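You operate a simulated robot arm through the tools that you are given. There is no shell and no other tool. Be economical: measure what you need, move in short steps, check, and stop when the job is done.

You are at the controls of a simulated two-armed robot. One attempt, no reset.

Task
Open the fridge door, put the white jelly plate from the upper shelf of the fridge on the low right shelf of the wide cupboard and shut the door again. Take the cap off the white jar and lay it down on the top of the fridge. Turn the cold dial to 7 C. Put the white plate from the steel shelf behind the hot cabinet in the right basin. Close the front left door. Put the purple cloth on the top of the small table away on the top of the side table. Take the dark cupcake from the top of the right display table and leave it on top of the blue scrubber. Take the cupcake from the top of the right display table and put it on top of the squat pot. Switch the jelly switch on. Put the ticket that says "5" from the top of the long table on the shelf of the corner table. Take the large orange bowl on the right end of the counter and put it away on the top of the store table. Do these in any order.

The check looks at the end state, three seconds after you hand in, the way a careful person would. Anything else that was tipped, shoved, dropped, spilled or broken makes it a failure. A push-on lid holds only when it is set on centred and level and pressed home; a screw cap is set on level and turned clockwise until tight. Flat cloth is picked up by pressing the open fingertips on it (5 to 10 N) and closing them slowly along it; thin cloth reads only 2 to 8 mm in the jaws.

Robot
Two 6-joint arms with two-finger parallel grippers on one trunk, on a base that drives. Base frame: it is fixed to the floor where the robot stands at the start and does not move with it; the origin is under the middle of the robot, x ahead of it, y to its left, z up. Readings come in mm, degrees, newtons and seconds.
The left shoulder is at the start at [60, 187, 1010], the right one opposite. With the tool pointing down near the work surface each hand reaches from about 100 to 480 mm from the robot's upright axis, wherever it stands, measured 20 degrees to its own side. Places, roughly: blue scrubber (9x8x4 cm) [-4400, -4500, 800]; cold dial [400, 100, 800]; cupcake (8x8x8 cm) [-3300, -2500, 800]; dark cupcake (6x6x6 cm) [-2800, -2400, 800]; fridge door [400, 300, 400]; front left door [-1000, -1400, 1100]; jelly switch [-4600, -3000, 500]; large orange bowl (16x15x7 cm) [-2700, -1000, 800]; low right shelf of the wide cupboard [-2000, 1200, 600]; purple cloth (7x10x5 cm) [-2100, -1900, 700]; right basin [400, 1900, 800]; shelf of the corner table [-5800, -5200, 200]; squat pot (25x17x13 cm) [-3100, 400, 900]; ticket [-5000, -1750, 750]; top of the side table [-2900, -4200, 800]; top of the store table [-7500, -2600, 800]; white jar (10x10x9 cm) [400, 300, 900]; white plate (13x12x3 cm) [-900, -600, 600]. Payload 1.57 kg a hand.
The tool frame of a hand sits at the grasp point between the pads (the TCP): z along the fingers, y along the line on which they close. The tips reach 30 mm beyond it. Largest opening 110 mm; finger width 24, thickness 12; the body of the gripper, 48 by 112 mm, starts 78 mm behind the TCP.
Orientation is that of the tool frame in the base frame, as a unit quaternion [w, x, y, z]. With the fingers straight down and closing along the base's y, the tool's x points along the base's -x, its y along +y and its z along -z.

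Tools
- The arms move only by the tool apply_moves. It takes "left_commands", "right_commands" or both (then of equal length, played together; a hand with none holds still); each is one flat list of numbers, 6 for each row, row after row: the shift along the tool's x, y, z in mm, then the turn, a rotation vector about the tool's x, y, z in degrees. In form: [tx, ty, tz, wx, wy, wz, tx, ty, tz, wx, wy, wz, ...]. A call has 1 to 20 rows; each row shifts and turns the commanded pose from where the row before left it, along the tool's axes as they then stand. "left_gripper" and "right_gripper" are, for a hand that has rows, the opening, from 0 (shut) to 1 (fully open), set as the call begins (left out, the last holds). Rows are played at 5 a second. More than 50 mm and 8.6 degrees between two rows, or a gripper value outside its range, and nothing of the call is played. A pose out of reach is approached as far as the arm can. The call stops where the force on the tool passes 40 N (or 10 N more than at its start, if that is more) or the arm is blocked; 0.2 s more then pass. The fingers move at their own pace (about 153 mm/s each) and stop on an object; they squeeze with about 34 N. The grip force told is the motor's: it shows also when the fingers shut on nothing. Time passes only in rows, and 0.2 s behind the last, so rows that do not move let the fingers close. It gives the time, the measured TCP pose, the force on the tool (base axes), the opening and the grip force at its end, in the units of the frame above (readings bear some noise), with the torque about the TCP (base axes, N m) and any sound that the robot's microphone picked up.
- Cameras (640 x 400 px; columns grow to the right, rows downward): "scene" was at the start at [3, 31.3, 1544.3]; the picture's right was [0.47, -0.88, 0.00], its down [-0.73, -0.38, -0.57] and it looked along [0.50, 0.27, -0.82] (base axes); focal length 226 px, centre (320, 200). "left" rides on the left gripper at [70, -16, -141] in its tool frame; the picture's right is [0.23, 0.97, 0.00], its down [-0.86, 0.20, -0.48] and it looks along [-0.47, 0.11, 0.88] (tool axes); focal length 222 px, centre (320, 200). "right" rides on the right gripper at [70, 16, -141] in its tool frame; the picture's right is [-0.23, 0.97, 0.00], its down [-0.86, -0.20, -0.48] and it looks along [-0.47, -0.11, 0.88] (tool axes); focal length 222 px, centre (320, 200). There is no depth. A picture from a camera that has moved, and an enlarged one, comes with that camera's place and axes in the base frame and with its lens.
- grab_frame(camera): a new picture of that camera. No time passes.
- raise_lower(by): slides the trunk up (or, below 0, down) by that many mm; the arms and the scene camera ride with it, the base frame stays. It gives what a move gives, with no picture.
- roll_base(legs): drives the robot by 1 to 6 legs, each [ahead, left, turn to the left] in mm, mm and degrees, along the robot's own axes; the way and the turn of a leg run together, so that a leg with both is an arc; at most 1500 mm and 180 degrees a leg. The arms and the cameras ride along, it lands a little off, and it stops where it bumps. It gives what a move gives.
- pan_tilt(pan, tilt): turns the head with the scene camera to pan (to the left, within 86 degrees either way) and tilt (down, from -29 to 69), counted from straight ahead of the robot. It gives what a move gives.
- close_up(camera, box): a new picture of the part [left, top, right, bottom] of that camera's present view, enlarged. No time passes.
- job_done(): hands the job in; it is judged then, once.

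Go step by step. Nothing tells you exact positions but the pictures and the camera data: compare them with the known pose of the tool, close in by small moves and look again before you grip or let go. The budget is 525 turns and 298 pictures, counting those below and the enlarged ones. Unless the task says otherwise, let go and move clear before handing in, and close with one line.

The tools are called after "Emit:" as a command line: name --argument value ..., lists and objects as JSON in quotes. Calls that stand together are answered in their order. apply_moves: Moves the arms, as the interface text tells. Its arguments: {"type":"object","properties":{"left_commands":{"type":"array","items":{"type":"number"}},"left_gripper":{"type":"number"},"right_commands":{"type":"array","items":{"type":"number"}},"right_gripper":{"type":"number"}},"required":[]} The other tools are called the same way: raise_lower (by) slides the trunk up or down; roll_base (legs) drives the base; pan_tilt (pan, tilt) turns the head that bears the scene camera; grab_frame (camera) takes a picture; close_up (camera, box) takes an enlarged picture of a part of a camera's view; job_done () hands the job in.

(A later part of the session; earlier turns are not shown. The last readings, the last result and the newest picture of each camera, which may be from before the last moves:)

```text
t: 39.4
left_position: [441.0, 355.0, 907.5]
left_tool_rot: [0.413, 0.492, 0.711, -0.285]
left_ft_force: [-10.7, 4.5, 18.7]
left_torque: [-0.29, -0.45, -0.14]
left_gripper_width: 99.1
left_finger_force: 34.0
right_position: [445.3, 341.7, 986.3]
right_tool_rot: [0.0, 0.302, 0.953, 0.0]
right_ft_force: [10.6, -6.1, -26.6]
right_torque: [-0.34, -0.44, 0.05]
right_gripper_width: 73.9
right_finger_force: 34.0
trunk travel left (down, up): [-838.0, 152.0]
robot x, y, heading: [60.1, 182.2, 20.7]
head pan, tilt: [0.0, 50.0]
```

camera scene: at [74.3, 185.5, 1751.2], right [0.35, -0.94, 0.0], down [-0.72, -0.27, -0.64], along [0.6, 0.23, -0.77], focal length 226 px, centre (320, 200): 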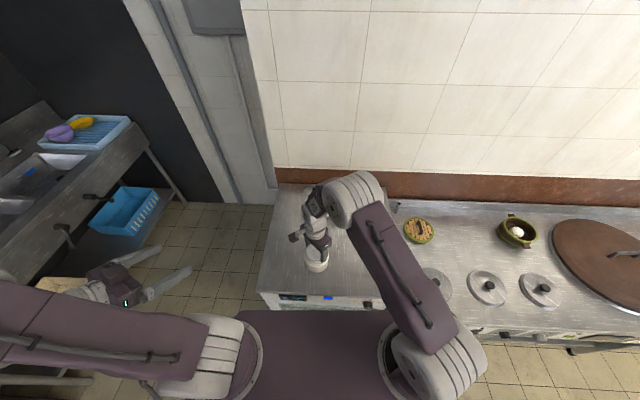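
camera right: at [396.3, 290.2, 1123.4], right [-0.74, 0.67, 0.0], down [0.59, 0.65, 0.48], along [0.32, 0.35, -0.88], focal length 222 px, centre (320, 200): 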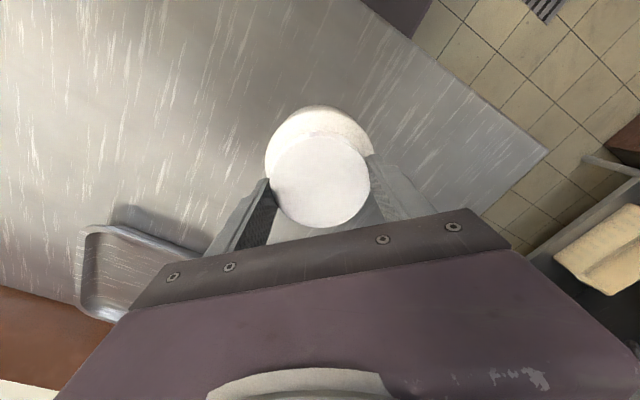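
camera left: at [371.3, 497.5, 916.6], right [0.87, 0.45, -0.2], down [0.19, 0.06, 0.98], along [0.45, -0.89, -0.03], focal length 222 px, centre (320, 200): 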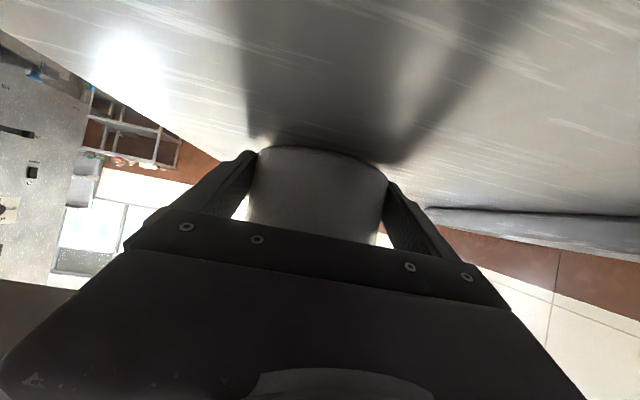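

Emit:
apply_moves --right_commands '[0, 0, 3, 0, 0, 0]'

Emit:
apply_moves --right_commands '[0, 0, 0, 0, 0, 0, 0, 0, 0, 0, 0, 0, 0, 0, 0, 0, 0, 8, 0, 0, 0, 0, 0, 8, 0, 0, 0, 0, 0, 8, 0, 0, 0, 0, 0, 8, 0, 0, 0, 0, 0, 8, 0, 0, 0, 0, 0, 8, 0, 0, 0, 0, 0, 8, 0, 0, 0, 0, 0, 8, 0, 0, 0, 0, 0, 8, 0, 0, 0, 0, 0, 8, 0, 0, 0, 0, 0, 8]' --right_gripper 0.8

Emit:
close_up --camera "scene" --box '[270, 200, 370, 280]'

Emit:
apply_moves --right_commands '[0, 0, 0, 0, 0, 0, 0, 0, 0, 0, 0, 0, 0, 0, 0, 0, 0, 0, 0, 0, -0.5, 0, 0, -8, 0, 0, -0.5, 0, 0, -8, 0, 0, -0.5, 0, 0, -8, 0, 0, 0, 0, 0, -8, 0, 0, 0, 0, 0, -8, 0, 0, 0, 0, 0, -8, 0, 0, 0, 0, 0, -8, 0, 0, 0, 0, 0, -8, 0, 0, 0, 0, 0, -8, 0, 0, 0, 0, 0, -8, 0, 0, 0, 0, 0, -8]' --right_gripper 0.5

Emit:
apply_moves --right_commands '[0, 0, -2, 0, 0, 0, 0, 0, -2, 0, 0, 0]'

```text
t: 39.8
left_position: [440.4, 355.5, 905.1]
left_tool_rot: [0.411, 0.492, 0.713, -0.284]
left_ft_force: [-6.8, 5.3, 5.1]
left_torque: [-0.65, -0.68, -0.06]
left_gripper_width: 99.0
left_finger_force: 34.5
right_position: [444.5, 344.1, 985.4]
right_tool_rot: [0.0, 0.303, 0.953, 0.0]
right_ft_force: [5.8, -6.2, -12.8]
right_torque: [0.11, 0.23, 0.01]
right_gripper_width: 74.0
right_finger_force: 34.0
trunk travel left (down, up): [-838.0, 152.0]
robot x, y, heading: [58.6, 184.4, 20.9]
head pan, tilt: [0.0, 50.0]
```

```text
t: 42.6
left_position: [440.6, 356.1, 906.1]
left_tool_rot: [0.41, 0.493, 0.712, -0.286]
left_ft_force: [-0.3, -0.7, -8.3]
left_torque: [0.09, 0.01, 0.03]
left_gripper_width: 99.4
left_finger_force: 33.9
right_position: [446.1, 342.8, 984.6]
right_tool_rot: [-0.002, 0.88, 0.475, -0.002]
right_ft_force: [0.2, 0.4, 0.3]
right_torque: [-0.01, -0.02, 0.02]
right_gripper_width: 88.0
right_finger_force: 0.1
trunk travel left (down, up): [-838.0, 152.0]
robot x, y, heading: [56.4, 184.4, 21.0]
head pan, tilt: [0.0, 50.0]
```

```text
5.00 times, centred on (320, 240) of scene
camera zoom: at [75.6, 184.8, 1751.2], right [0.35, -0.94, 0.0], down [-0.72, -0.27, -0.64], along [0.6, 0.23, -0.77], focal length 1129 px, centre (320, 0)
```

zoom: 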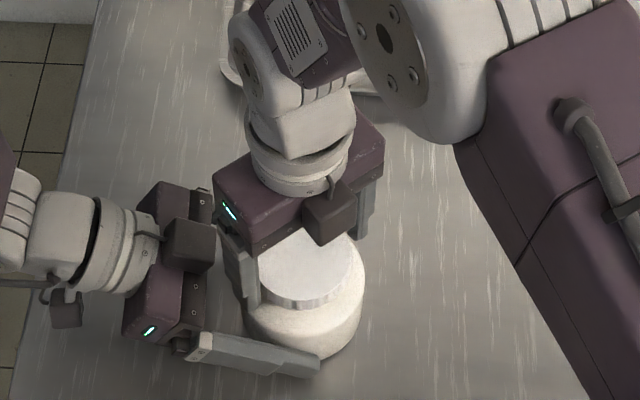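

```text
t: 45.6
left_position: [439.7, 355.2, 906.2]
left_tool_rot: [0.411, 0.492, 0.713, -0.285]
left_ft_force: [-17.3, 11.4, 3.0]
left_torque: [-0.61, -0.87, -0.14]
left_gripper_width: 99.2
left_finger_force: 34.2
right_position: [446.4, 342.1, 985.2]
right_tool_rot: [-0.001, 0.302, 0.953, 0.0]
right_ft_force: [17.6, -10.7, -10.4]
right_torque: [-0.32, -0.52, 0.01]
right_gripper_width: 74.2
right_finger_force: 33.8
trunk travel left (down, up): [-838.0, 152.0]
robot x, y, heading: [59.4, 179.2, 20.8]
head pan, tilt: [0.0, 50.0]
```

```text
t: 46.2
left_position: [442.7, 354.2, 907.6]
left_tool_rot: [0.412, 0.492, 0.712, -0.284]
left_ft_force: [-15.3, 1.5, 25.3]
left_torque: [-0.26, -0.67, -0.18]
left_gripper_width: 99.8
left_finger_force: 33.5
right_position: [445.2, 343.7, 988.0]
right_tool_rot: [-0.001, 0.302, 0.953, -0.001]
right_ft_force: [14.9, -2.2, -33.9]
right_torque: [-0.17, -0.65, 0.0]
right_gripper_width: 74.1
right_finger_force: 34.0
trunk travel left (down, up): [-838.0, 152.0]
robot x, y, heading: [55.6, 177.7, 20.8]
head pan, tilt: [0.0, 50.0]
```

Emit:
apply_moves --right_commands '[0, 0, 3, 0, 0, 0]'

Emit:
apply_moves --right_commands '[0, 0, 0, 0, 0, 0, 0, 0, 0, 0, 0, 0, 0, 0, 0, 0, 0, 8, 0, 0, 0, 0, 0, 8, 0, 0, 0, 0, 0, 8, 0, 0, 0, 0, 0, 8, 0, 0, 0, 0, 0, 8, 0, 0, 0, 0, 0, 8, 0, 0, 0, 0, 0, 8, 0, 0, 0, 0, 0, 8, 0, 0, 0, 0, 0, 8, 0, 0, 0, 0, 0, 8, 0, 0, 0, 0, 0, 8]' --right_gripper 0.8

Emit:
apply_moves --right_commands '[0, 0, 0, 0, 0, 0, 0, 0, 0, 0, 0, 0, 0, 0, 0, 0, 0, 0, 0, 0, -0.5, 0, 0, -8, 0, 0, -0.5, 0, 0, -8, 0, 0, -0.5, 0, 0, -8, 0, 0, 0, 0, 0, -8, 0, 0, 0, 0, 0, -8, 0, 0, 0, 0, 0, -8, 0, 0, 0, 0, 0, -8, 0, 0, 0, 0, 0, -8, 0, 0, 0, 0, 0, -8, 0, 0, 0, 0, 0, -8, 0, 0, 0, 0, 0, -8]' --right_gripper 0.5

Emit:
apply_moves --right_commands '[0, 0, -2, 0, 0, 0, 0, 0, -2, 0, 0, 0]'

Emit:
grab_frame --camera "right"

```text
t: 46.6
left_position: [442.3, 355.7, 906.7]
left_tool_rot: [0.411, 0.492, 0.713, -0.284]
left_ft_force: [-1.8, -1.3, 5.1]
left_torque: [-0.34, -0.38, -0.05]
left_gripper_width: 99.5
left_finger_force: 34.2
right_position: [444.2, 343.5, 987.4]
right_tool_rot: [-0.001, 0.303, 0.953, 0.001]
right_ft_force: [1.7, 1.5, -11.9]
right_torque: [0.36, 0.19, 0.02]
right_gripper_width: 74.1
right_finger_force: 33.9
trunk travel left (down, up): [-838.0, 152.0]
robot x, y, heading: [57.1, 179.7, 20.7]
head pan, tilt: [0.0, 50.0]
```

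```text
t: 49.4
left_position: [440.3, 355.8, 904.4]
left_tool_rot: [0.41, 0.492, 0.713, -0.285]
left_ft_force: [0.4, -0.3, -7.7]
left_torque: [0.1, 0.05, 0.01]
left_gripper_width: 99.1
left_finger_force: 34.3
right_position: [445.8, 343.7, 986.8]
right_tool_rot: [-0.003, 0.88, 0.474, -0.002]
right_ft_force: [-0.3, 0.3, 0.3]
right_torque: [-0.01, 0.02, -0.01]
right_gripper_width: 88.0
right_finger_force: 0.0
trunk travel left (down, up): [-838.0, 152.0]
robot x, y, heading: [59.8, 177.1, 20.8]
head pan, tilt: [0.0, 50.0]
```

```text
t: 52.4
left_position: [441.4, 355.4, 905.9]
left_tool_rot: [0.41, 0.493, 0.713, -0.285]
left_ft_force: [-1.2, 0.4, -7.7]
left_torque: [0.12, 0.05, -0.03]
left_gripper_width: 99.2
left_finger_force: 34.0
right_position: [445.3, 342.8, 987.9]
right_tool_rot: [-0.001, 0.302, 0.953, 0.001]
right_ft_force: [0.0, -0.2, -1.2]
right_torque: [0.0, -0.01, -0.02]
right_gripper_width: 73.7
right_finger_force: 33.9
trunk travel left (down, up): [-838.0, 152.0]
robot x, y, heading: [59.8, 179.5, 20.9]
head pan, tilt: [0.0, 50.0]
```

```text
t: 53.0
left_position: [441.0, 356.1, 905.7]
left_tool_rot: [0.411, 0.492, 0.713, -0.285]
left_ft_force: [0.4, 0.1, -7.5]
left_torque: [0.05, 0.07, 0.0]
left_gripper_width: 99.2
left_finger_force: 34.0
right_position: [445.6, 343.0, 992.6]
right_tool_rot: [-0.001, 0.302, 0.953, 0.0]
right_ft_force: [-1.3, 0.3, -1.4]
right_torque: [-0.01, -0.03, -0.03]
right_gripper_width: 73.8
right_finger_force: 33.9
trunk travel left (down, up): [-838.0, 152.0]
robot x, y, heading: [58.5, 179.4, 20.6]
head pan, tilt: [0.0, 50.0]
```

```text
270 pictures are left
camera right: at [397.8, 396.6, 1133.9], right [0.75, 0.66, 0.0], down [0.58, -0.66, 0.48], along [0.32, -0.36, -0.88], focal length 222 px, centre (320, 200)
```

right: 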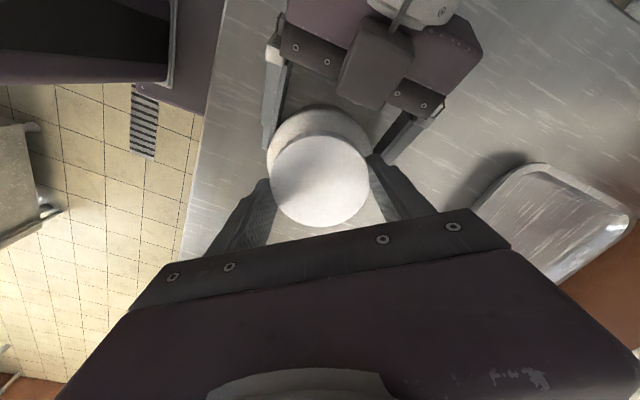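

The cap is free. I lift it clear, set the jar fully down, release it and withdraw the left hand.

Emit:
apply_moves --right_commands '[0, 0, -20, 0, 0, 0, 0, 0, -40, 0, 0, 0, 0, 0, -40, 0, 0, 0]'

Emit:
apply_moves --left_commands '[0.9, 0, 0.5, 0, 0, 0, 0.9, 0, 0.5, 0, 0, 0]'

Emit:
apply_moves --left_commands '[0, 0, 0, 0, 0, 0, 0, 0, 0, 0, 0, 0, 0, 0, 0, 0, 0, 0, 0, 0, -10, 0, 0, 0, 0, 0, -30, 0, 0, 0, 0, 0, -30, 0, 0, 0, 0, 0, -40, 0, 0, 0, 0, 0, -40, 0, 0, 0]' --left_gripper 1.0

Emit:
grab_frame --camera "scene"

```text
t: 53.8
left_position: [440.2, 356.5, 905.9]
left_tool_rot: [0.411, 0.493, 0.712, -0.285]
left_ft_force: [-0.2, 0.7, -8.2]
left_torque: [0.09, 0.05, -0.02]
left_gripper_width: 99.3
left_finger_force: 34.4
right_position: [443.9, 342.7, 1092.6]
right_tool_rot: [0.0, 0.303, 0.953, 0.0]
right_ft_force: [-0.6, 0.3, -1.1]
right_torque: [0.03, 0.0, -0.01]
right_gripper_width: 73.9
right_finger_force: 34.4
trunk travel left (down, up): [-838.0, 152.0]
robot x, y, heading: [59.4, 181.7, 21.0]
head pan, tilt: [0.0, 50.0]
```

```text
t: 54.4
left_position: [441.5, 355.8, 905.1]
left_tool_rot: [0.412, 0.492, 0.712, -0.286]
left_ft_force: [1.8, 1.0, 3.5]
left_torque: [-0.09, -0.05, 0.21]
left_gripper_width: 99.3
left_finger_force: 34.3
right_position: [443.6, 343.2, 1093.1]
right_tool_rot: [0.0, 0.302, 0.953, 0.0]
right_ft_force: [-0.3, 0.6, -0.2]
right_torque: [0.04, -0.02, 0.0]
right_gripper_width: 73.7
right_finger_force: 33.7
trunk travel left (down, up): [-838.0, 152.0]
robot x, y, heading: [58.4, 182.5, 21.1]
head pan, tilt: [0.0, 50.0]
```

```text
t: 56.2
left_position: [393.3, 478.4, 979.8]
left_tool_rot: [0.412, 0.492, 0.713, -0.284]
left_ft_force: [-0.8, -0.5, -0.8]
left_torque: [-0.03, -0.01, 0.01]
left_gripper_width: 110.2
left_finger_force: 0.1
right_position: [444.4, 343.5, 1092.2]
right_tool_rot: [0.0, 0.303, 0.953, 0.0]
right_ft_force: [-0.7, 1.3, -0.2]
right_torque: [0.01, 0.03, 0.05]
right_gripper_width: 74.0
right_finger_force: 34.1
trunk travel left (down, up): [-838.0, 152.0]
robot x, y, heading: [63.3, 181.9, 20.8]
head pan, tilt: [0.0, 50.0]
```

```text
269 pictures are left
camera scene: at [73.0, 185.5, 1751.2], right [0.35, -0.94, 0.0], down [-0.72, -0.27, -0.64], along [0.6, 0.23, -0.77], focal length 226 px, centre (320, 200)
```

scene: 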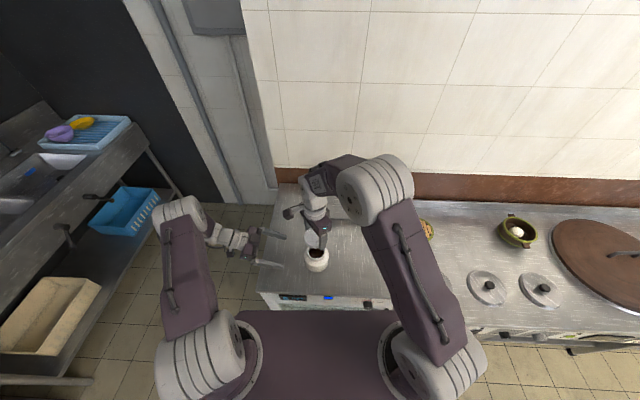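

The jar stands open. I carry the cap to a clear spot on the fridge top at about (491,220).

Emit:
apply_moves --right_commands '[-36.4, -24.4, 0, 0, 0, 0, -36.4, -24.4, 0, 0, 0, 0, -36.4, -24.4, 0, 0, 0, 0, 0, 0, 48, 0, 0, 0, 0, 0, 48, 0, 0, 0, 0, 0, 48, 0, 0, 0, 0, 0, 18, 0, 0, 0]'

Emit:
apply_moves --right_commands '[0, 0, 3, 0, 0, 0, 0, 0, 3, 0, 0, 0, 0, 0, 3, 0, 0, 0, 0, 0, 3, 0, 0, 0, 0, 0, 3, 0, 0, 0]'

Emit:
grab_frame --camera "right"

```text
t: 57.8
left_position: [394.3, 476.9, 978.8]
left_tool_rot: [0.411, 0.492, 0.713, -0.284]
left_ft_force: [0.7, 0.7, -0.1]
left_torque: [0.03, -0.03, -0.01]
left_gripper_width: 109.9
left_finger_force: 0.0
right_position: [491.6, 220.4, 929.6]
right_tool_rot: [0.0, 0.303, 0.953, -0.001]
right_ft_force: [-0.3, 0.4, 0.2]
right_torque: [-0.01, 0.02, 0.0]
right_gripper_width: 73.6
right_finger_force: 34.3
trunk travel left (down, up): [-838.0, 152.0]
robot x, y, heading: [55.6, 176.7, 20.7]
head pan, tilt: [0.0, 50.0]
```

```text
t: 59.0
left_position: [394.3, 476.8, 979.2]
left_tool_rot: [0.412, 0.492, 0.712, -0.285]
left_ft_force: [0.1, -0.6, 0.6]
left_torque: [-0.01, 0.0, -0.02]
left_gripper_width: 110.0
left_finger_force: 0.0
right_position: [492.1, 221.1, 916.0]
right_tool_rot: [0.001, 0.302, 0.953, 0.001]
right_ft_force: [-0.3, 0.1, 0.0]
right_torque: [0.01, -0.02, -0.03]
right_gripper_width: 73.7
right_finger_force: 33.8
trunk travel left (down, up): [-838.0, 152.0]
robot x, y, heading: [59.5, 181.2, 20.7]
head pan, tilt: [0.0, 50.0]
```

```text
268 pictures are left
camera right: at [444.5, 273.4, 1057.1], right [0.75, 0.66, 0.0], down [0.58, -0.66, 0.48], along [0.32, -0.36, -0.88], focal length 222 px, centre (320, 200)
```

right: 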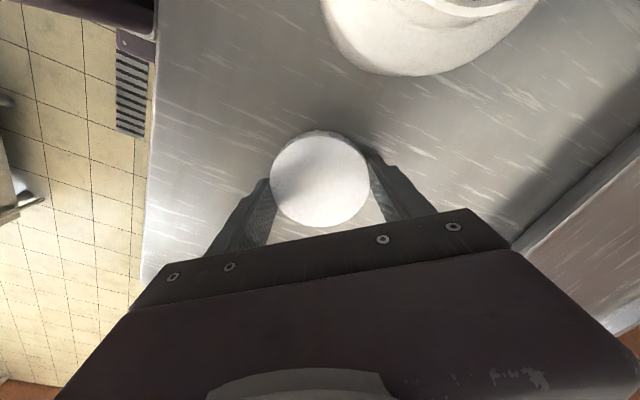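

Emit:
apply_moves --right_commands '[0, 0, 2, 0, 0, 0, 0, 0, 2, 0, 0, 0, 0, 0, 2, 0, 0, 0, 0, 0, 2, 0, 0, 0]'

```text
t: 60.0
left_position: [394.0, 475.9, 980.5]
left_tool_rot: [0.411, 0.493, 0.712, -0.284]
left_ft_force: [0.9, -0.3, 0.3]
left_torque: [-0.01, 0.01, 0.0]
left_gripper_width: 109.9
left_finger_force: 0.0
right_position: [490.9, 220.0, 910.7]
right_tool_rot: [0.003, 0.303, 0.953, 0.002]
right_ft_force: [3.6, -3.2, 27.4]
right_torque: [-0.85, 0.79, 0.14]
right_gripper_width: 73.8
right_finger_force: 33.8
trunk travel left (down, up): [-838.0, 152.0]
robot x, y, heading: [58.8, 182.3, 20.6]
head pan, tilt: [0.0, 50.0]
```

Contact made. I release the cap and rise.

Emit:
apply_moves --right_commands '[0, 0, -1.5, 0, 0, 0]'

Emit:
apply_moves --right_commands '[0, 0, 0, 0, 0, 0, 0, 0, 0, 0, 0, 0, 0, 0, -10, 0, 0, 0, 0, 0, -45, 0, 0, 0, 0, 0, -45, 0, 0, 0, 0, 0, -45, 0, 0, 0]' --right_gripper 1.0

Emit:
grab_frame --camera "right"

```text
t: 60.4
left_position: [394.0, 476.3, 979.1]
left_tool_rot: [0.412, 0.492, 0.713, -0.284]
left_ft_force: [0.1, 0.0, 0.2]
left_torque: [-0.01, 0.0, 0.02]
left_gripper_width: 109.9
left_finger_force: 0.1
right_position: [492.2, 219.5, 910.7]
right_tool_rot: [0.001, 0.303, 0.953, 0.001]
right_ft_force: [7.9, -1.1, 20.8]
right_torque: [-0.65, 0.44, 0.17]
right_gripper_width: 73.6
right_finger_force: 34.0
trunk travel left (down, up): [-838.0, 152.0]
robot x, y, heading: [58.4, 180.6, 20.7]
head pan, tilt: [0.0, 50.0]
```

```text
t: 61.8
left_position: [394.5, 475.5, 979.6]
left_tool_rot: [0.411, 0.493, 0.712, -0.285]
left_ft_force: [-0.8, -0.3, 1.1]
left_torque: [-0.03, 0.03, 0.02]
left_gripper_width: 110.0
left_finger_force: 0.0
right_position: [490.7, 218.5, 1054.7]
right_tool_rot: [-0.001, 0.302, 0.953, 0.0]
right_ft_force: [0.6, 0.0, 0.1]
right_torque: [0.0, -0.02, 0.02]
right_gripper_width: 109.8
right_finger_force: 0.1
trunk travel left (down, up): [-838.0, 152.0]
robot x, y, heading: [58.9, 175.0, 20.8]
head pan, tilt: [0.0, 50.0]
```

```text
267 pictures are left
camera right: at [443.8, 272.1, 1196.3], right [0.75, 0.66, 0.0], down [0.58, -0.66, 0.48], along [0.32, -0.36, -0.88], focal length 222 px, centre (320, 200)
```

right: 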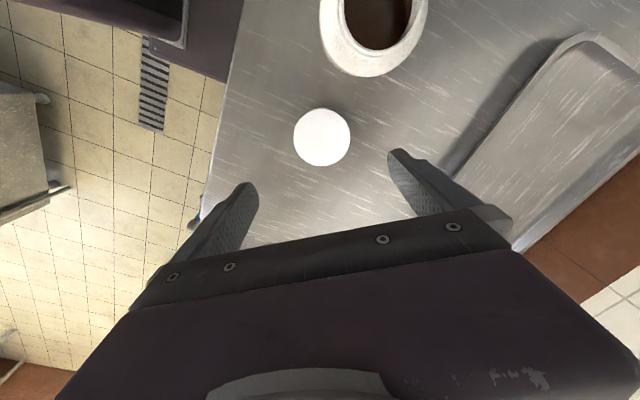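

The cap lies flat on the fridge top. Now I lift both hands, back off, and look at the dial and door from the front.

Emit:
apply_moves --left_commands '[-40, 0, -23, 0, 0, 0, -40, 0, -23, 0, 0, 0, -40, 0, -23, 0, 0, 0, -40, 0, -23, 0, 0, 0]' --right_commands '[0, 0, -45, 0, 0, 8, 0, 0, -45, 0, 0, 8, 0, 0, -45, 0, 0, 8, 0, 0, -45, 0, 0, 8]'

Emit:
roll_base --legs '[[-380, 0, 0]]'

Emit:
pan_tilt --pan 0 --tilt 40

Emit:
raise_lower --by -250

Emit:
grab_frame --camera "scene"

```text
t: 62.8
left_position: [392.7, 474.4, 1164.3]
left_tool_rot: [0.412, 0.492, 0.712, -0.284]
left_ft_force: [-0.6, 1.2, -0.4]
left_torque: [0.06, -0.01, -0.01]
left_gripper_width: 110.0
left_finger_force: 0.0
right_position: [490.4, 217.6, 1234.9]
right_tool_rot: [-0.001, 0.555, 0.832, 0.0]
right_ft_force: [0.3, 1.1, -0.2]
right_torque: [0.06, 0.0, 0.0]
right_gripper_width: 110.1
right_finger_force: 0.0
trunk travel left (down, up): [-838.0, 152.0]
robot x, y, heading: [56.7, 179.0, 21.0]
head pan, tilt: [0.0, 50.0]
```

```text
t: 65.2
left_position: [41.5, 343.3, 1161.9]
left_tool_rot: [0.411, 0.492, 0.713, -0.285]
left_ft_force: [0.3, 0.6, -0.1]
left_torque: [-0.03, -0.01, 0.01]
left_gripper_width: 109.9
left_finger_force: 0.1
right_position: [138.5, 85.9, 1234.6]
right_tool_rot: [-0.001, 0.553, 0.833, -0.001]
right_ft_force: [-0.6, 0.3, 0.0]
right_torque: [0.01, 0.0, 0.0]
right_gripper_width: 110.1
right_finger_force: 0.2
trunk travel left (down, up): [-838.0, 152.0]
robot x, y, heading: [-296.2, 45.5, 20.6]
head pan, tilt: [0.0, 50.0]
```

```text
t: 65.9
left_position: [40.1, 342.4, 1163.2]
left_tool_rot: [0.412, 0.492, 0.713, -0.284]
left_ft_force: [0.5, 0.0, -0.2]
left_torque: [0.0, 0.02, -0.01]
left_gripper_width: 110.0
left_finger_force: 0.1
right_position: [137.6, 85.6, 1235.0]
right_tool_rot: [0.0, 0.554, 0.833, 0.0]
right_ft_force: [0.4, -0.2, 0.0]
right_torque: [0.02, -0.03, -0.01]
right_gripper_width: 110.1
right_finger_force: 0.1
trunk travel left (down, up): [-838.0, 152.0]
robot x, y, heading: [-296.5, 45.3, 20.8]
head pan, tilt: [0.0, 40.0]
```

```text
t: 68.5
left_position: [39.4, 342.2, 913.8]
left_tool_rot: [0.411, 0.492, 0.713, -0.284]
left_ft_force: [-0.4, 0.3, -0.3]
left_torque: [-0.01, -0.03, 0.02]
left_gripper_width: 109.9
left_finger_force: 0.0
right_position: [137.0, 84.1, 985.0]
right_tool_rot: [0.0, 0.553, 0.833, 0.0]
right_ft_force: [-0.4, 0.0, -0.8]
right_torque: [0.04, -0.03, 0.01]
right_gripper_width: 110.0
right_finger_force: 0.1
trunk travel left (down, up): [-588.0, 402.0]
robot x, y, heading: [-294.5, 45.2, 20.8]
head pan, tilt: [0.0, 40.0]
```

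```text
266 pictures are left
camera scene: at [-272.9, 52.5, 1515.4], right [0.36, -0.93, 0.0], down [-0.6, -0.23, -0.77], along [0.72, 0.27, -0.64], focal length 226 px, centre (320, 200)
```

scene: 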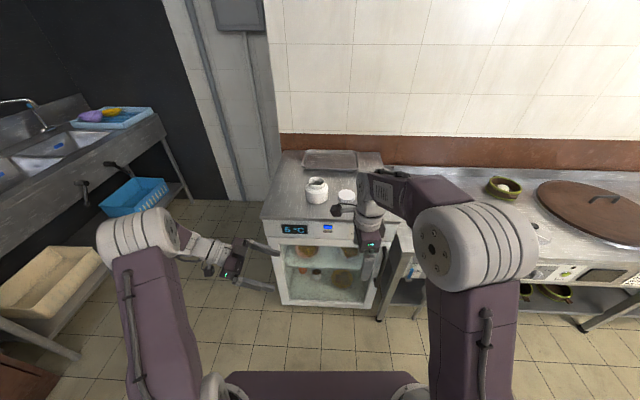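

I unwind the right wrist and point that hand forward toward the dial.

Emit:
apply_moves --right_commands '[0, 0, 0, 0, 0, -8, 0, 0, 0, 0, 0, -8, 0, 0, 0, 0, 0, -8, 0, 0, 0, 0, 0, -8, 0, 0, 0, 0, 0, -8, 0, 0, 0, 0, 0, -8, 0, 0, 0, 0, 0, -8, 0, 0, 0, 0, 0, -8, 0, 0, 0, 0, 0, -8, 0, 0, 0, 0, 0, -8, 0, 0, 0, 0, 0, -8]' --right_gripper 0.6

Emit:
apply_moves --right_commands '[0, 0, 0, 0, -8, 0, 0, 0, 0, 0, -8, 0, 0, 0, 0, 0, -8, 0, 0, 0, 0, 0, -8, 0, 0, 0, 0, 0, -8, 0, 0, 0, 0, 0, -8, 0, 0, 0, 0, 0, -8, 0, 0, 0, 0, 0, -8, 0, 0, 0, 0, 0, -8, 0, 0, 0, 0, 0, -8, 0, 0, 0, 0, 0, -8, 0, 0, 0, 0, 0, -2, 0]'

Emit:
grab_frame --camera "right"

```text
t: 70.9
left_position: [39.5, 342.1, 913.1]
left_tool_rot: [0.412, 0.492, 0.712, -0.285]
left_ft_force: [0.3, -0.1, -0.8]
left_torque: [-0.01, 0.05, 0.02]
left_gripper_width: 109.7
left_finger_force: 0.2
right_position: [137.6, 84.8, 985.0]
right_tool_rot: [0.0, -0.181, 0.983, 0.0]
right_ft_force: [1.2, 0.2, 0.3]
right_torque: [0.02, 0.0, 0.02]
right_gripper_width: 65.9
right_finger_force: 0.1
trunk travel left (down, up): [-588.0, 402.0]
robot x, y, heading: [-295.7, 45.7, 20.8]
head pan, tilt: [0.0, 40.0]
```

```text
t: 73.5
left_position: [39.8, 341.5, 913.5]
left_tool_rot: [0.412, 0.492, 0.713, -0.284]
left_ft_force: [0.3, -0.7, 0.4]
left_torque: [-0.01, -0.01, -0.02]
left_gripper_width: 110.2
left_finger_force: 0.1
right_position: [196.3, 137.1, 1033.9]
right_tool_rot: [0.65, -0.138, 0.742, 0.095]
right_ft_force: [0.8, 0.6, 0.1]
right_torque: [0.03, 0.0, 0.0]
right_gripper_width: 66.1
right_finger_force: 0.0
right hand out of reach, approached as far as the arm can: row 5, 6, 7, 8, 9, 10, 11, 12
trunk travel left (down, up): [-588.0, 402.0]
robot x, y, heading: [-296.2, 47.4, 21.0]
head pan, tilt: [0.0, 40.0]
```

```text
265 pictures are left
camera right: at [51.1, 102.2, 983.3], right [-0.29, 0.94, 0.19], down [-0.28, -0.27, 0.92], along [0.91, 0.22, 0.35], focal length 222 px, centre (320, 200)
```

right: 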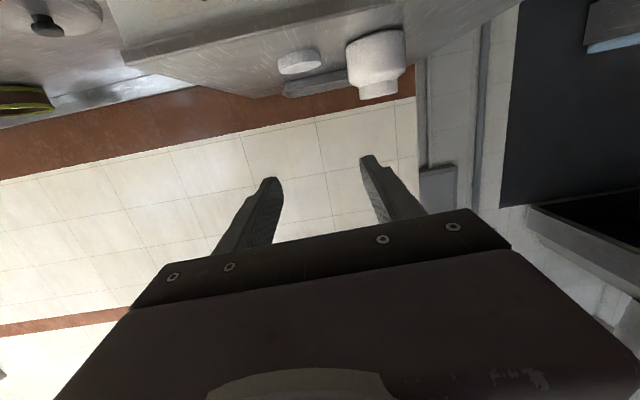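

Emit:
apply_moves --right_commands '[44.2, -10.6, 12.8, 0, 0, 0, 44.2, -10.6, 12.8, 0, 0, 0, 44.2, -10.6, 12.8, 0, 0, 0, 44.2, -10.6, 12.8, 0, 0, 0, 44.2, -10.6, 12.8, 0, 0, 0, 0, 0, 0, 0, -4, 6.2, 0, 0, 0, 0, -4, 6.2]'

Emit:
grab_frame --camera "right"

```text
t: 75.1
left_position: [40.5, 342.7, 912.4]
left_tool_rot: [0.411, 0.492, 0.713, -0.284]
left_ft_force: [-0.3, -0.4, -1.0]
left_torque: [0.02, -0.02, -0.04]
left_gripper_width: 109.8
left_finger_force: 0.2
right_position: [350.5, 285.2, 938.4]
right_tool_rot: [0.687, -0.048, 0.707, 0.16]
right_ft_force: [0.8, 0.3, 0.6]
right_torque: [0.0, -0.02, -0.02]
right_gripper_width: 66.0
right_finger_force: 0.0
right hand out of reach, approached as far as the arm can: row 1, 2, 3, 4, 5, 6, 7
trunk travel left (down, up): [-588.0, 402.0]
robot x, y, heading: [-296.7, 45.9, 20.5]
head pan, tilt: [0.0, 40.0]
```

```text
264 pictures are left
camera right: at [207.0, 269.6, 872.9], right [-0.27, 0.88, 0.38], down [-0.36, -0.46, 0.81], along [0.89, 0.09, 0.44], focal length 222 px, centre (320, 200)
```

right: 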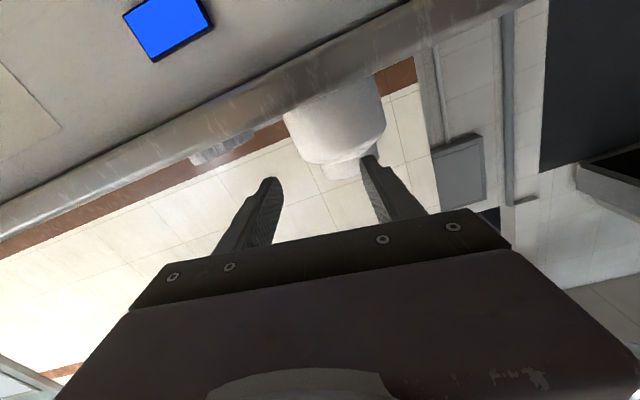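

The arm overshoots when a pose is too close in. I'll back the base off to give it room, then re-pose.

Emit:
roll_base --legs '[[-120, 0, 0]]'

Emit:
raise_lower --by 60

```text
t: 76.3
left_position: [-72.0, 300.1, 912.9]
left_tool_rot: [0.411, 0.492, 0.713, -0.284]
left_ft_force: [0.6, -0.5, 0.0]
left_torque: [0.04, 0.01, -0.02]
left_gripper_width: 109.9
left_finger_force: 0.0
right_position: [238.0, 242.2, 939.3]
right_tool_rot: [0.687, -0.049, 0.706, 0.161]
right_ft_force: [-0.4, -0.3, 1.1]
right_torque: [0.03, 0.02, 0.04]
right_gripper_width: 66.1
right_finger_force: 0.0
trunk travel left (down, up): [-588.0, 402.0]
robot x, y, heading: [-410.0, 7.3, 21.1]
head pan, tilt: [0.0, 40.0]
```

```text
t: 77.3
left_position: [-71.9, 299.5, 974.0]
left_tool_rot: [0.411, 0.492, 0.712, -0.285]
left_ft_force: [-0.1, -0.3, 0.0]
left_torque: [0.02, 0.03, 0.02]
left_gripper_width: 110.2
left_finger_force: 0.0
right_position: [238.2, 243.7, 998.8]
right_tool_rot: [0.687, -0.049, 0.707, 0.16]
right_ft_force: [-0.1, -0.4, -0.6]
right_torque: [0.04, -0.02, -0.01]
right_gripper_width: 65.9
right_finger_force: 0.1
trunk travel left (down, up): [-648.0, 342.0]
robot x, y, heading: [-407.7, 5.7, 20.9]
head pan, tilt: [0.0, 40.0]
```

Emit:
apply_moves --right_commands '[0, 0, 0, -2, 0, -4.6, 0, 0, 0, -2, 0, -4.6, 34, -30.6, -8.2, 0, 0, 0, 34, -30.6, -8.2, 0, 0, 0, 34, -30.6, -8.2, 0, 0, 0, 34, -30.6, -8.2, 0, 0, 0, 34, -30.6, -8.2, 0, 0, 0, 34, -30.6, -8.2, 0, 0, 0]'

Emit:
grab_frame --camera "right"

```text
t: 79.1
left_position: [-72.8, 299.1, 973.8]
left_tool_rot: [0.411, 0.492, 0.713, -0.284]
left_ft_force: [0.1, 1.0, 0.4]
left_torque: [0.0, -0.04, 0.0]
left_gripper_width: 110.0
left_finger_force: 0.0
right_position: [283.6, 162.9, 795.5]
right_tool_rot: [0.697, -0.121, 0.696, 0.123]
right_ft_force: [0.1, -0.2, 0.9]
right_torque: [0.0, 0.01, -0.03]
right_gripper_width: 66.1
right_finger_force: 0.1
right hand out of reach, approached as far as the arm can: row 4, 5, 6, 7, 8
trunk travel left (down, up): [-648.0, 342.0]
robot x, y, heading: [-408.3, 6.5, 20.8]
head pan, tilt: [0.0, 40.0]
```

```text
263 pictures are left
camera right: at [145.7, 130.9, 725.8], right [-0.33, 0.91, 0.23], down [-0.38, -0.35, 0.85], along [0.86, 0.2, 0.47], focal length 222 px, centre (320, 200)
```

right: 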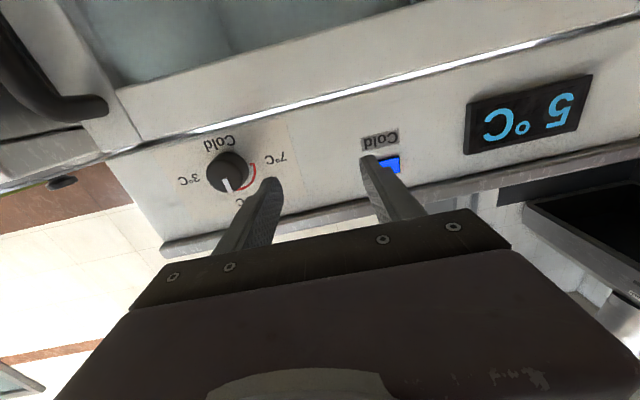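

The dial is clear: 5 °C at the top, 7 °C on its left side (a quarter turn counter-clockwise from the front). It's at about (382,100,786), so I shift the base right and a little ahead to line up.

Emit:
roll_base --legs '[[10, -93, 0]]'

Emit:
grab_frame --camera "right"

```text
t: 80.2
left_position: [-29.6, 217.0, 973.2]
left_tool_rot: [0.411, 0.491, 0.713, -0.284]
left_ft_force: [0.0, -0.1, 0.4]
left_torque: [0.02, 0.0, 0.0]
left_gripper_width: 110.2
left_finger_force: 0.1
right_position: [326.7, 81.9, 795.9]
right_tool_rot: [0.697, -0.121, 0.696, 0.123]
right_ft_force: [0.1, 0.8, -0.2]
right_torque: [-0.02, -0.01, 0.02]
right_gripper_width: 65.8
right_finger_force: 0.1
trunk travel left (down, up): [-648.0, 342.0]
robot x, y, heading: [-370.1, -80.2, 21.0]
head pan, tilt: [0.0, 40.0]
```

```text
262 pictures are left
camera right: at [187.9, 48.6, 726.1], right [-0.33, 0.91, 0.23], down [-0.38, -0.35, 0.85], along [0.86, 0.2, 0.47], focal length 222 px, centre (320, 200)
```

right: 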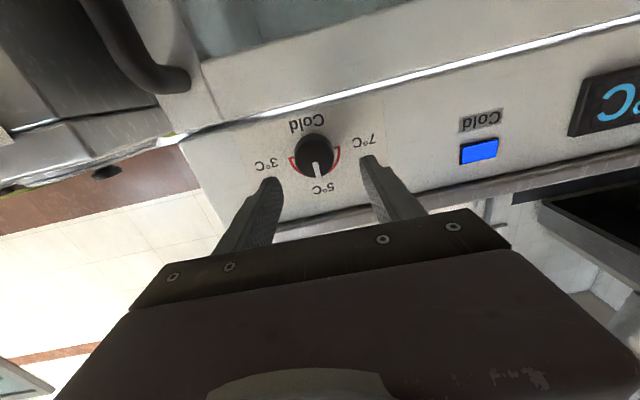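

The dial is centred between the fingers. I drop 10 mm, advance and grip the knob.

Emit:
apply_moves --right_commands '[10, -2, 20, 0, 0, 0, 0, 0, 14, 0, 0, 0, 0, 0, 8, 0, 0, 0]'

Emit:
grab_frame --camera "right"

```text
t: 81.0
left_position: [-29.8, 218.8, 973.8]
left_tool_rot: [0.412, 0.491, 0.713, -0.284]
left_ft_force: [0.4, -0.9, -0.7]
left_torque: [0.0, 0.01, 0.03]
left_gripper_width: 110.0
left_finger_force: 0.1
right_position: [347.9, 89.2, 796.6]
right_tool_rot: [0.697, -0.122, 0.696, 0.124]
right_ft_force: [-0.6, -1.1, -0.9]
right_torque: [-0.02, 0.0, -0.02]
right_gripper_width: 66.2
right_finger_force: 0.1
right hand out of reach, approached as far as the arm can: row 1, 2, 3
trunk travel left (down, up): [-648.0, 342.0]
robot x, y, heading: [-363.7, -80.4, 20.6]
head pan, tilt: [0.0, 40.0]
```

```text
261 pictures are left
camera right: at [209.3, 56.3, 726.5], right [-0.33, 0.91, 0.23], down [-0.38, -0.35, 0.85], along [0.86, 0.2, 0.47], focal length 222 px, centre (320, 200)
```

right: 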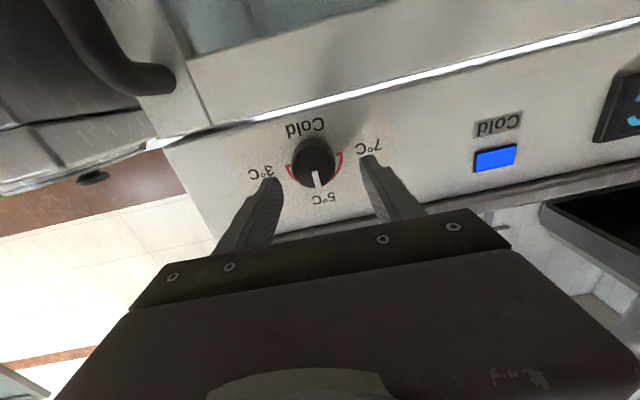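

Emit:
raise_lower --by -10

Emit:
roll_base --legs '[[17, 0, 0]]'

Emit:
grab_frame --camera "right"

```text
t: 81.6
left_position: [-29.7, 218.3, 962.8]
left_tool_rot: [0.411, 0.491, 0.713, -0.284]
left_ft_force: [0.0, -0.3, 0.0]
left_torque: [-0.02, 0.0, 0.01]
left_gripper_width: 109.9
left_finger_force: 0.1
right_position: [347.1, 88.0, 788.0]
right_tool_rot: [0.697, -0.122, 0.696, 0.123]
right_ft_force: [-0.7, 1.0, -0.3]
right_torque: [-0.01, 0.02, 0.01]
right_gripper_width: 65.9
right_finger_force: 0.0
trunk travel left (down, up): [-638.0, 352.0]
robot x, y, heading: [-366.8, -77.3, 20.8]
head pan, tilt: [0.0, 40.0]
```

```text
t: 82.6
left_position: [-13.4, 224.4, 963.0]
left_tool_rot: [0.411, 0.493, 0.712, -0.285]
left_ft_force: [0.9, 0.0, -0.2]
left_torque: [-0.03, -0.01, -0.03]
left_gripper_width: 110.4
left_finger_force: 0.0
right_position: [364.4, 94.6, 786.3]
right_tool_rot: [0.7, -0.122, 0.693, 0.123]
right_ft_force: [0.2, -0.1, 0.0]
right_torque: [-0.01, 0.0, 0.02]
right_gripper_width: 66.1
right_finger_force: 0.0
trunk travel left (down, up): [-638.0, 352.0]
robot x, y, heading: [-347.2, -73.5, 20.7]
head pan, tilt: [0.0, 40.0]
stopped in leg 1: the force on the tool passed its limit (the readings are from after the stop); the commanded pose is now the measured one
```

```text
260 pictures are left
camera right: at [225.8, 62.1, 716.0], right [-0.33, 0.92, 0.23], down [-0.39, -0.35, 0.85], along [0.86, 0.2, 0.47], focal length 222 px, centre (320, 200)
```

right: 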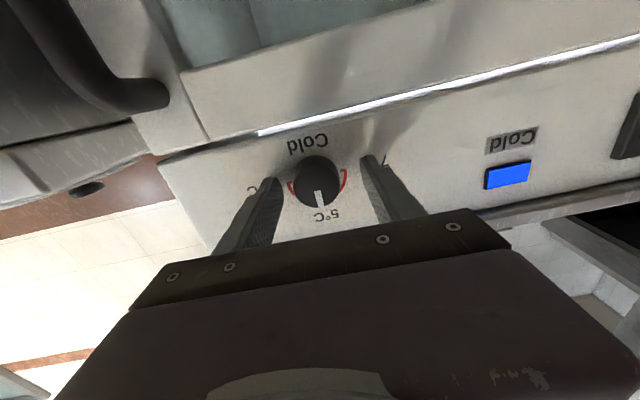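

The tips touched the panel, so the knob is between the fingers. I back off 3 mm and close.

Emit:
apply_moves --right_commands '[0, 0, -3, 0, 0, 0]'

Emit:
apply_moves --right_commands '[0, 0, 0, 0, 0, 0, 0, 0, 0, 0, 0, 0, 0, 0, 0, 0, 0, 0]' --right_gripper 0.2

Emit:
apply_moves --right_commands '[0, 0, 0, 0, 0, -8, 0, 0, 0, 0, 0, -8, 0, 0, 0, 0, 0, -8, 0, 0, 0, 0, 0, -8, 0, 0, 0, 0, 0, -8]'

Emit:
grab_frame --camera "right"

```text
t: 83.0
left_position: [-13.0, 223.2, 962.0]
left_tool_rot: [0.412, 0.491, 0.713, -0.284]
left_ft_force: [0.1, 1.0, 0.4]
left_torque: [0.0, 0.01, -0.02]
left_gripper_width: 109.9
left_finger_force: 0.0
right_position: [360.6, 93.9, 787.1]
right_tool_rot: [0.698, -0.122, 0.694, 0.123]
right_ft_force: [-0.3, 0.1, 0.3]
right_torque: [-0.03, -0.01, 0.06]
right_gripper_width: 65.7
right_finger_force: 0.1
trunk travel left (down, up): [-638.0, 352.0]
robot x, y, heading: [-349.8, -73.2, 21.0]
head pan, tilt: [0.0, 40.0]
```

```text
t: 83.8
left_position: [-12.3, 221.2, 964.3]
left_tool_rot: [0.411, 0.492, 0.713, -0.284]
left_ft_force: [0.9, 0.9, 0.0]
left_torque: [-0.02, -0.01, 0.02]
left_gripper_width: 110.2
left_finger_force: 0.1
right_position: [361.6, 90.2, 787.8]
right_tool_rot: [0.699, -0.119, 0.694, 0.122]
right_ft_force: [3.6, -12.9, 0.8]
right_torque: [-0.02, 0.05, -0.72]
right_gripper_width: 36.7
right_finger_force: 43.2
trunk travel left (down, up): [-638.0, 352.0]
robot x, y, heading: [-352.0, -71.9, 20.9]
head pan, tilt: [0.0, 40.0]
```

```text
t: 85.0
left_position: [-12.7, 221.5, 963.4]
left_tool_rot: [0.41, 0.493, 0.713, -0.283]
left_ft_force: [-0.1, -0.3, 0.3]
left_torque: [0.03, -0.01, 0.03]
left_gripper_width: 110.0
left_finger_force: 0.0
right_position: [362.4, 91.2, 787.0]
right_tool_rot: [0.699, -0.35, 0.611, -0.124]
right_ft_force: [9.2, -17.0, 4.0]
right_torque: [-0.16, 0.44, -0.82]
right_gripper_width: 36.8
right_finger_force: 43.2
trunk travel left (down, up): [-638.0, 352.0]
robot x, y, heading: [-350.5, -73.4, 20.7]
head pan, tilt: [0.0, 40.0]
```

```text
259 pictures are left
camera right: at [239.8, 12.8, 721.9], right [-0.3, 0.84, -0.45], down [-0.59, 0.21, 0.78], along [0.75, 0.5, 0.43], focal length 222 px, centre (320, 200)
```

right: 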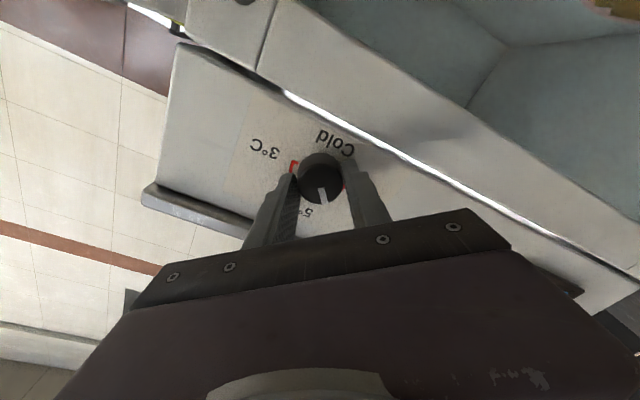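

The knob turns with the hand. I turn about 48° more.

Emit:
apply_moves --right_commands '[0, 0, 0, 0, 0, -8, 0, 0, 0, 0, 0, -8, 0, 0, 0, 0, 0, -8, 0, 0, 0, 0, 0, -8, 0, 0, 0, 0, 0, -8, 0, 0, 0, 0, 0, -8]'

Emit:
grab_frame --camera "right"

Emit:
close_up --camera "scene" --box '[220, 150, 420, 290]'

```text
t: 86.4
left_position: [-12.4, 222.6, 964.3]
left_tool_rot: [0.41, 0.493, 0.714, -0.283]
left_ft_force: [0.3, -0.3, 0.2]
left_torque: [0.01, 0.0, -0.01]
left_gripper_width: 109.8
left_finger_force: 0.0
right_position: [361.0, 91.3, 786.8]
right_tool_rot: [0.588, -0.568, 0.416, -0.399]
right_ft_force: [7.2, -20.7, 2.7]
right_torque: [-0.06, 0.1, -0.33]
right_gripper_width: 36.8
right_finger_force: 42.6
trunk travel left (down, up): [-638.0, 352.0]
robot x, y, heading: [-346.5, -78.4, 20.8]
head pan, tilt: [0.0, 40.0]
```

```text
258 pictures are left
camera right: at [251.6, -21.9, 766.9], right [-0.08, 0.25, -0.96], down [-0.74, 0.63, 0.23], along [0.67, 0.73, 0.13], focal length 222 px, centre (320, 200)
```

right: 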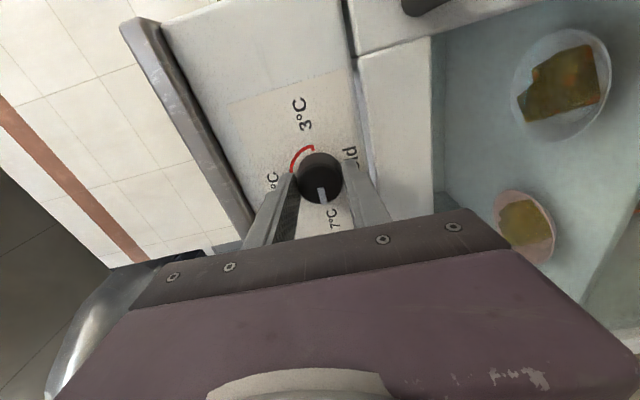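

```text
2.86 times, centred on (320, 220) of scene
camera zoom: at [-324.7, -70.4, 1565.4], right [0.36, -0.93, 0.0], down [-0.6, -0.23, -0.77], along [0.72, 0.27, -0.64], focal length 645 px, centre (320, 143)
```

zoom: 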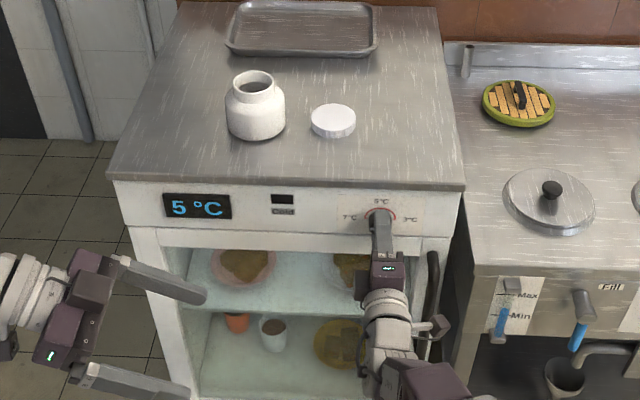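

The pointer has reached the 7 °C label. I nudge 2° more, release, back away and check.

Emit:
apply_moves --right_commands '[0, 0, 0, 0, 0, -2]'

Emit:
apply_moves --right_commands '[0, 0, 0, 0, 0, 0, 0, 0, 0, 0, 0, 0]' --right_gripper 0.7

Emit:
roll_base --legs '[[-100, 0, 0]]'

Emit:
close_up --camera "right" --box '[220, 60, 460, 230]'

```text
t: 86.8
left_position: [-13.8, 220.8, 963.9]
left_tool_rot: [0.411, 0.492, 0.714, -0.283]
left_ft_force: [-0.4, -1.0, -0.2]
left_torque: [-0.01, 0.01, 0.01]
left_gripper_width: 109.8
left_finger_force: 0.2
right_position: [361.6, 92.1, 787.1]
right_tool_rot: [0.582, -0.576, 0.405, -0.407]
right_ft_force: [4.6, -20.6, 1.3]
right_torque: [0.02, 0.0, -0.4]
right_gripper_width: 36.9
right_finger_force: 43.3
trunk travel left (down, up): [-638.0, 352.0]
robot x, y, heading: [-347.0, -73.1, 20.6]
head pan, tilt: [0.0, 40.0]
```

```text
t: 87.4
left_position: [-12.8, 223.3, 963.2]
left_tool_rot: [0.411, 0.492, 0.713, -0.284]
left_ft_force: [-0.5, 0.4, -0.3]
left_torque: [0.01, -0.04, 0.0]
left_gripper_width: 109.9
left_finger_force: 0.0
right_position: [359.3, 94.3, 787.6]
right_tool_rot: [0.581, -0.576, 0.404, -0.408]
right_ft_force: [0.1, -0.5, 0.0]
right_torque: [-0.03, 0.01, 0.01]
right_gripper_width: 76.8
right_finger_force: 0.1
trunk travel left (down, up): [-638.0, 352.0]
robot x, y, heading: [-347.1, -71.7, 21.1]
head pan, tilt: [0.0, 40.0]
```

```text
t: 88.5
left_position: [-107.5, 187.7, 963.3]
left_tool_rot: [0.411, 0.492, 0.713, -0.284]
left_ft_force: [-0.4, 1.2, -0.4]
left_torque: [-0.01, 0.0, 0.0]
left_gripper_width: 109.9
left_finger_force: 0.0
right_position: [267.2, 58.3, 787.7]
right_tool_rot: [0.581, -0.576, 0.405, -0.408]
right_ft_force: [0.2, -0.1, 0.1]
right_torque: [0.0, -0.03, 0.01]
right_gripper_width: 76.8
right_finger_force: 0.1
trunk travel left (down, up): [-638.0, 352.0]
robot x, y, heading: [-440.8, -105.8, 20.8]
head pan, tilt: [0.0, 40.0]
```

```text
2.35 times, centred on (340, 145) of right
camera zoom: at [157.8, -55.8, 770.0], right [-0.07, 0.22, -0.97], down [-0.74, 0.64, 0.2], along [0.67, 0.74, 0.12], focal length 523 px, centre (273, 329)
```

zoom: 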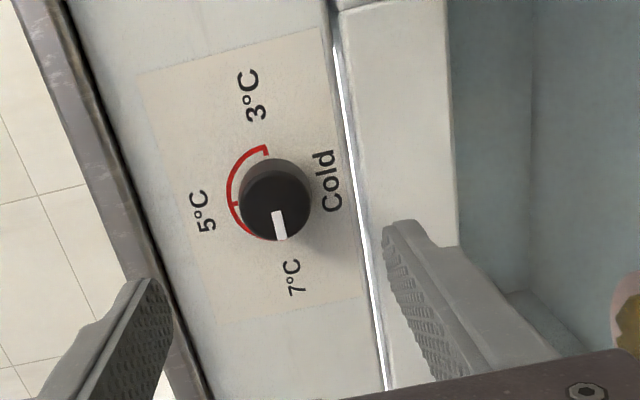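

The dial points at 7 °C. Now the door: I unroll the wrist and lower the trunk to the level of the vertical handle on the door's right side.

Emit:
apply_moves --right_commands '[0, 0, 0, 0, 0, 8.5, 0, 0, 0, 0, 0, 8.5, 0, 0, 0, 0, 0, 8.5, 0, 0, 0, 0, 0, 8.5, 0, 0, 0, 0, 0, 8.5, 0, 0, 0, 0, 0, 8.5, 0, 0, 0, 0, 0, 8.5, 0, 0, 0, 0, 0, 8.5, 0, 0, 0, 0, 0, 8.5, 0, 0, 0, 0, 0, 8.5, 0, 0, 0, 0, 0, 5, 0, 0, 0, 0, 0, 0]'

Emit:
raise_lower --by -180

Emit:
grab_frame --camera "right"

Emit:
grab_frame --camera "scene"

```text
t: 91.2
left_position: [-106.2, 188.1, 963.4]
left_tool_rot: [0.411, 0.492, 0.713, -0.284]
left_ft_force: [0.9, 0.2, 0.0]
left_torque: [0.0, -0.03, 0.01]
left_gripper_width: 110.1
left_finger_force: 0.0
right_position: [266.9, 57.5, 787.4]
right_tool_rot: [0.699, -0.12, 0.694, 0.123]
right_ft_force: [0.2, -0.5, 0.1]
right_torque: [0.01, 0.03, -0.02]
right_gripper_width: 77.1
right_finger_force: 0.0
trunk travel left (down, up): [-638.0, 352.0]
robot x, y, heading: [-438.9, -109.7, 20.6]
head pan, tilt: [0.0, 40.0]
```

```text
t: 93.2
left_position: [-107.1, 187.7, 783.3]
left_tool_rot: [0.412, 0.491, 0.713, -0.283]
left_ft_force: [1.0, -0.8, 0.1]
left_torque: [0.01, -0.01, 0.02]
left_gripper_width: 110.2
left_finger_force: 0.0
right_position: [266.5, 57.2, 607.4]
right_tool_rot: [0.699, -0.121, 0.694, 0.122]
right_ft_force: [0.4, -0.1, 0.5]
right_torque: [-0.02, -0.01, -0.05]
right_gripper_width: 76.8
right_finger_force: 0.1
trunk travel left (down, up): [-458.0, 532.0]
robot x, y, heading: [-439.5, -110.6, 21.1]
head pan, tilt: [0.0, 40.0]
```

```text
255 pictures are left
camera right: at [129.2, 25.4, 536.4], right [-0.33, 0.92, 0.23], down [-0.39, -0.35, 0.85], along [0.86, 0.19, 0.47], focal length 222 px, centre (320, 200)
```

right: 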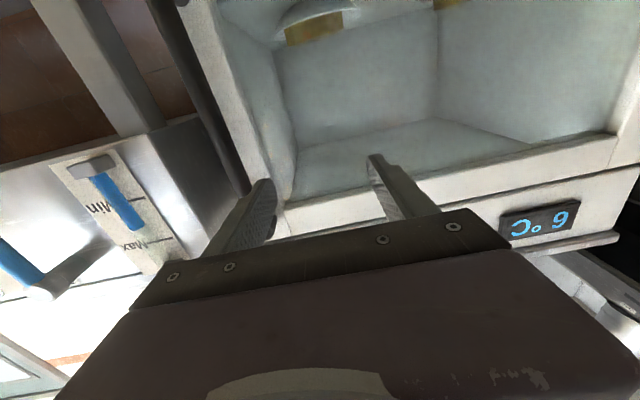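

```text
254 pictures are left
camera scene: at [-419.1, -101.9, 1385.4], right [0.36, -0.93, 0.0], down [-0.6, -0.23, -0.77], along [0.72, 0.27, -0.64], focal length 226 px, centre (320, 200)
```

scene: 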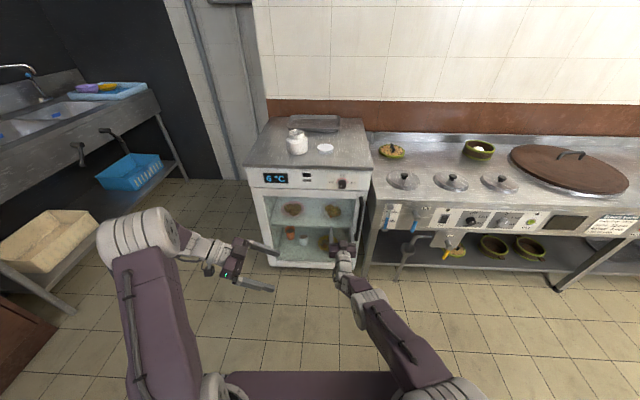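

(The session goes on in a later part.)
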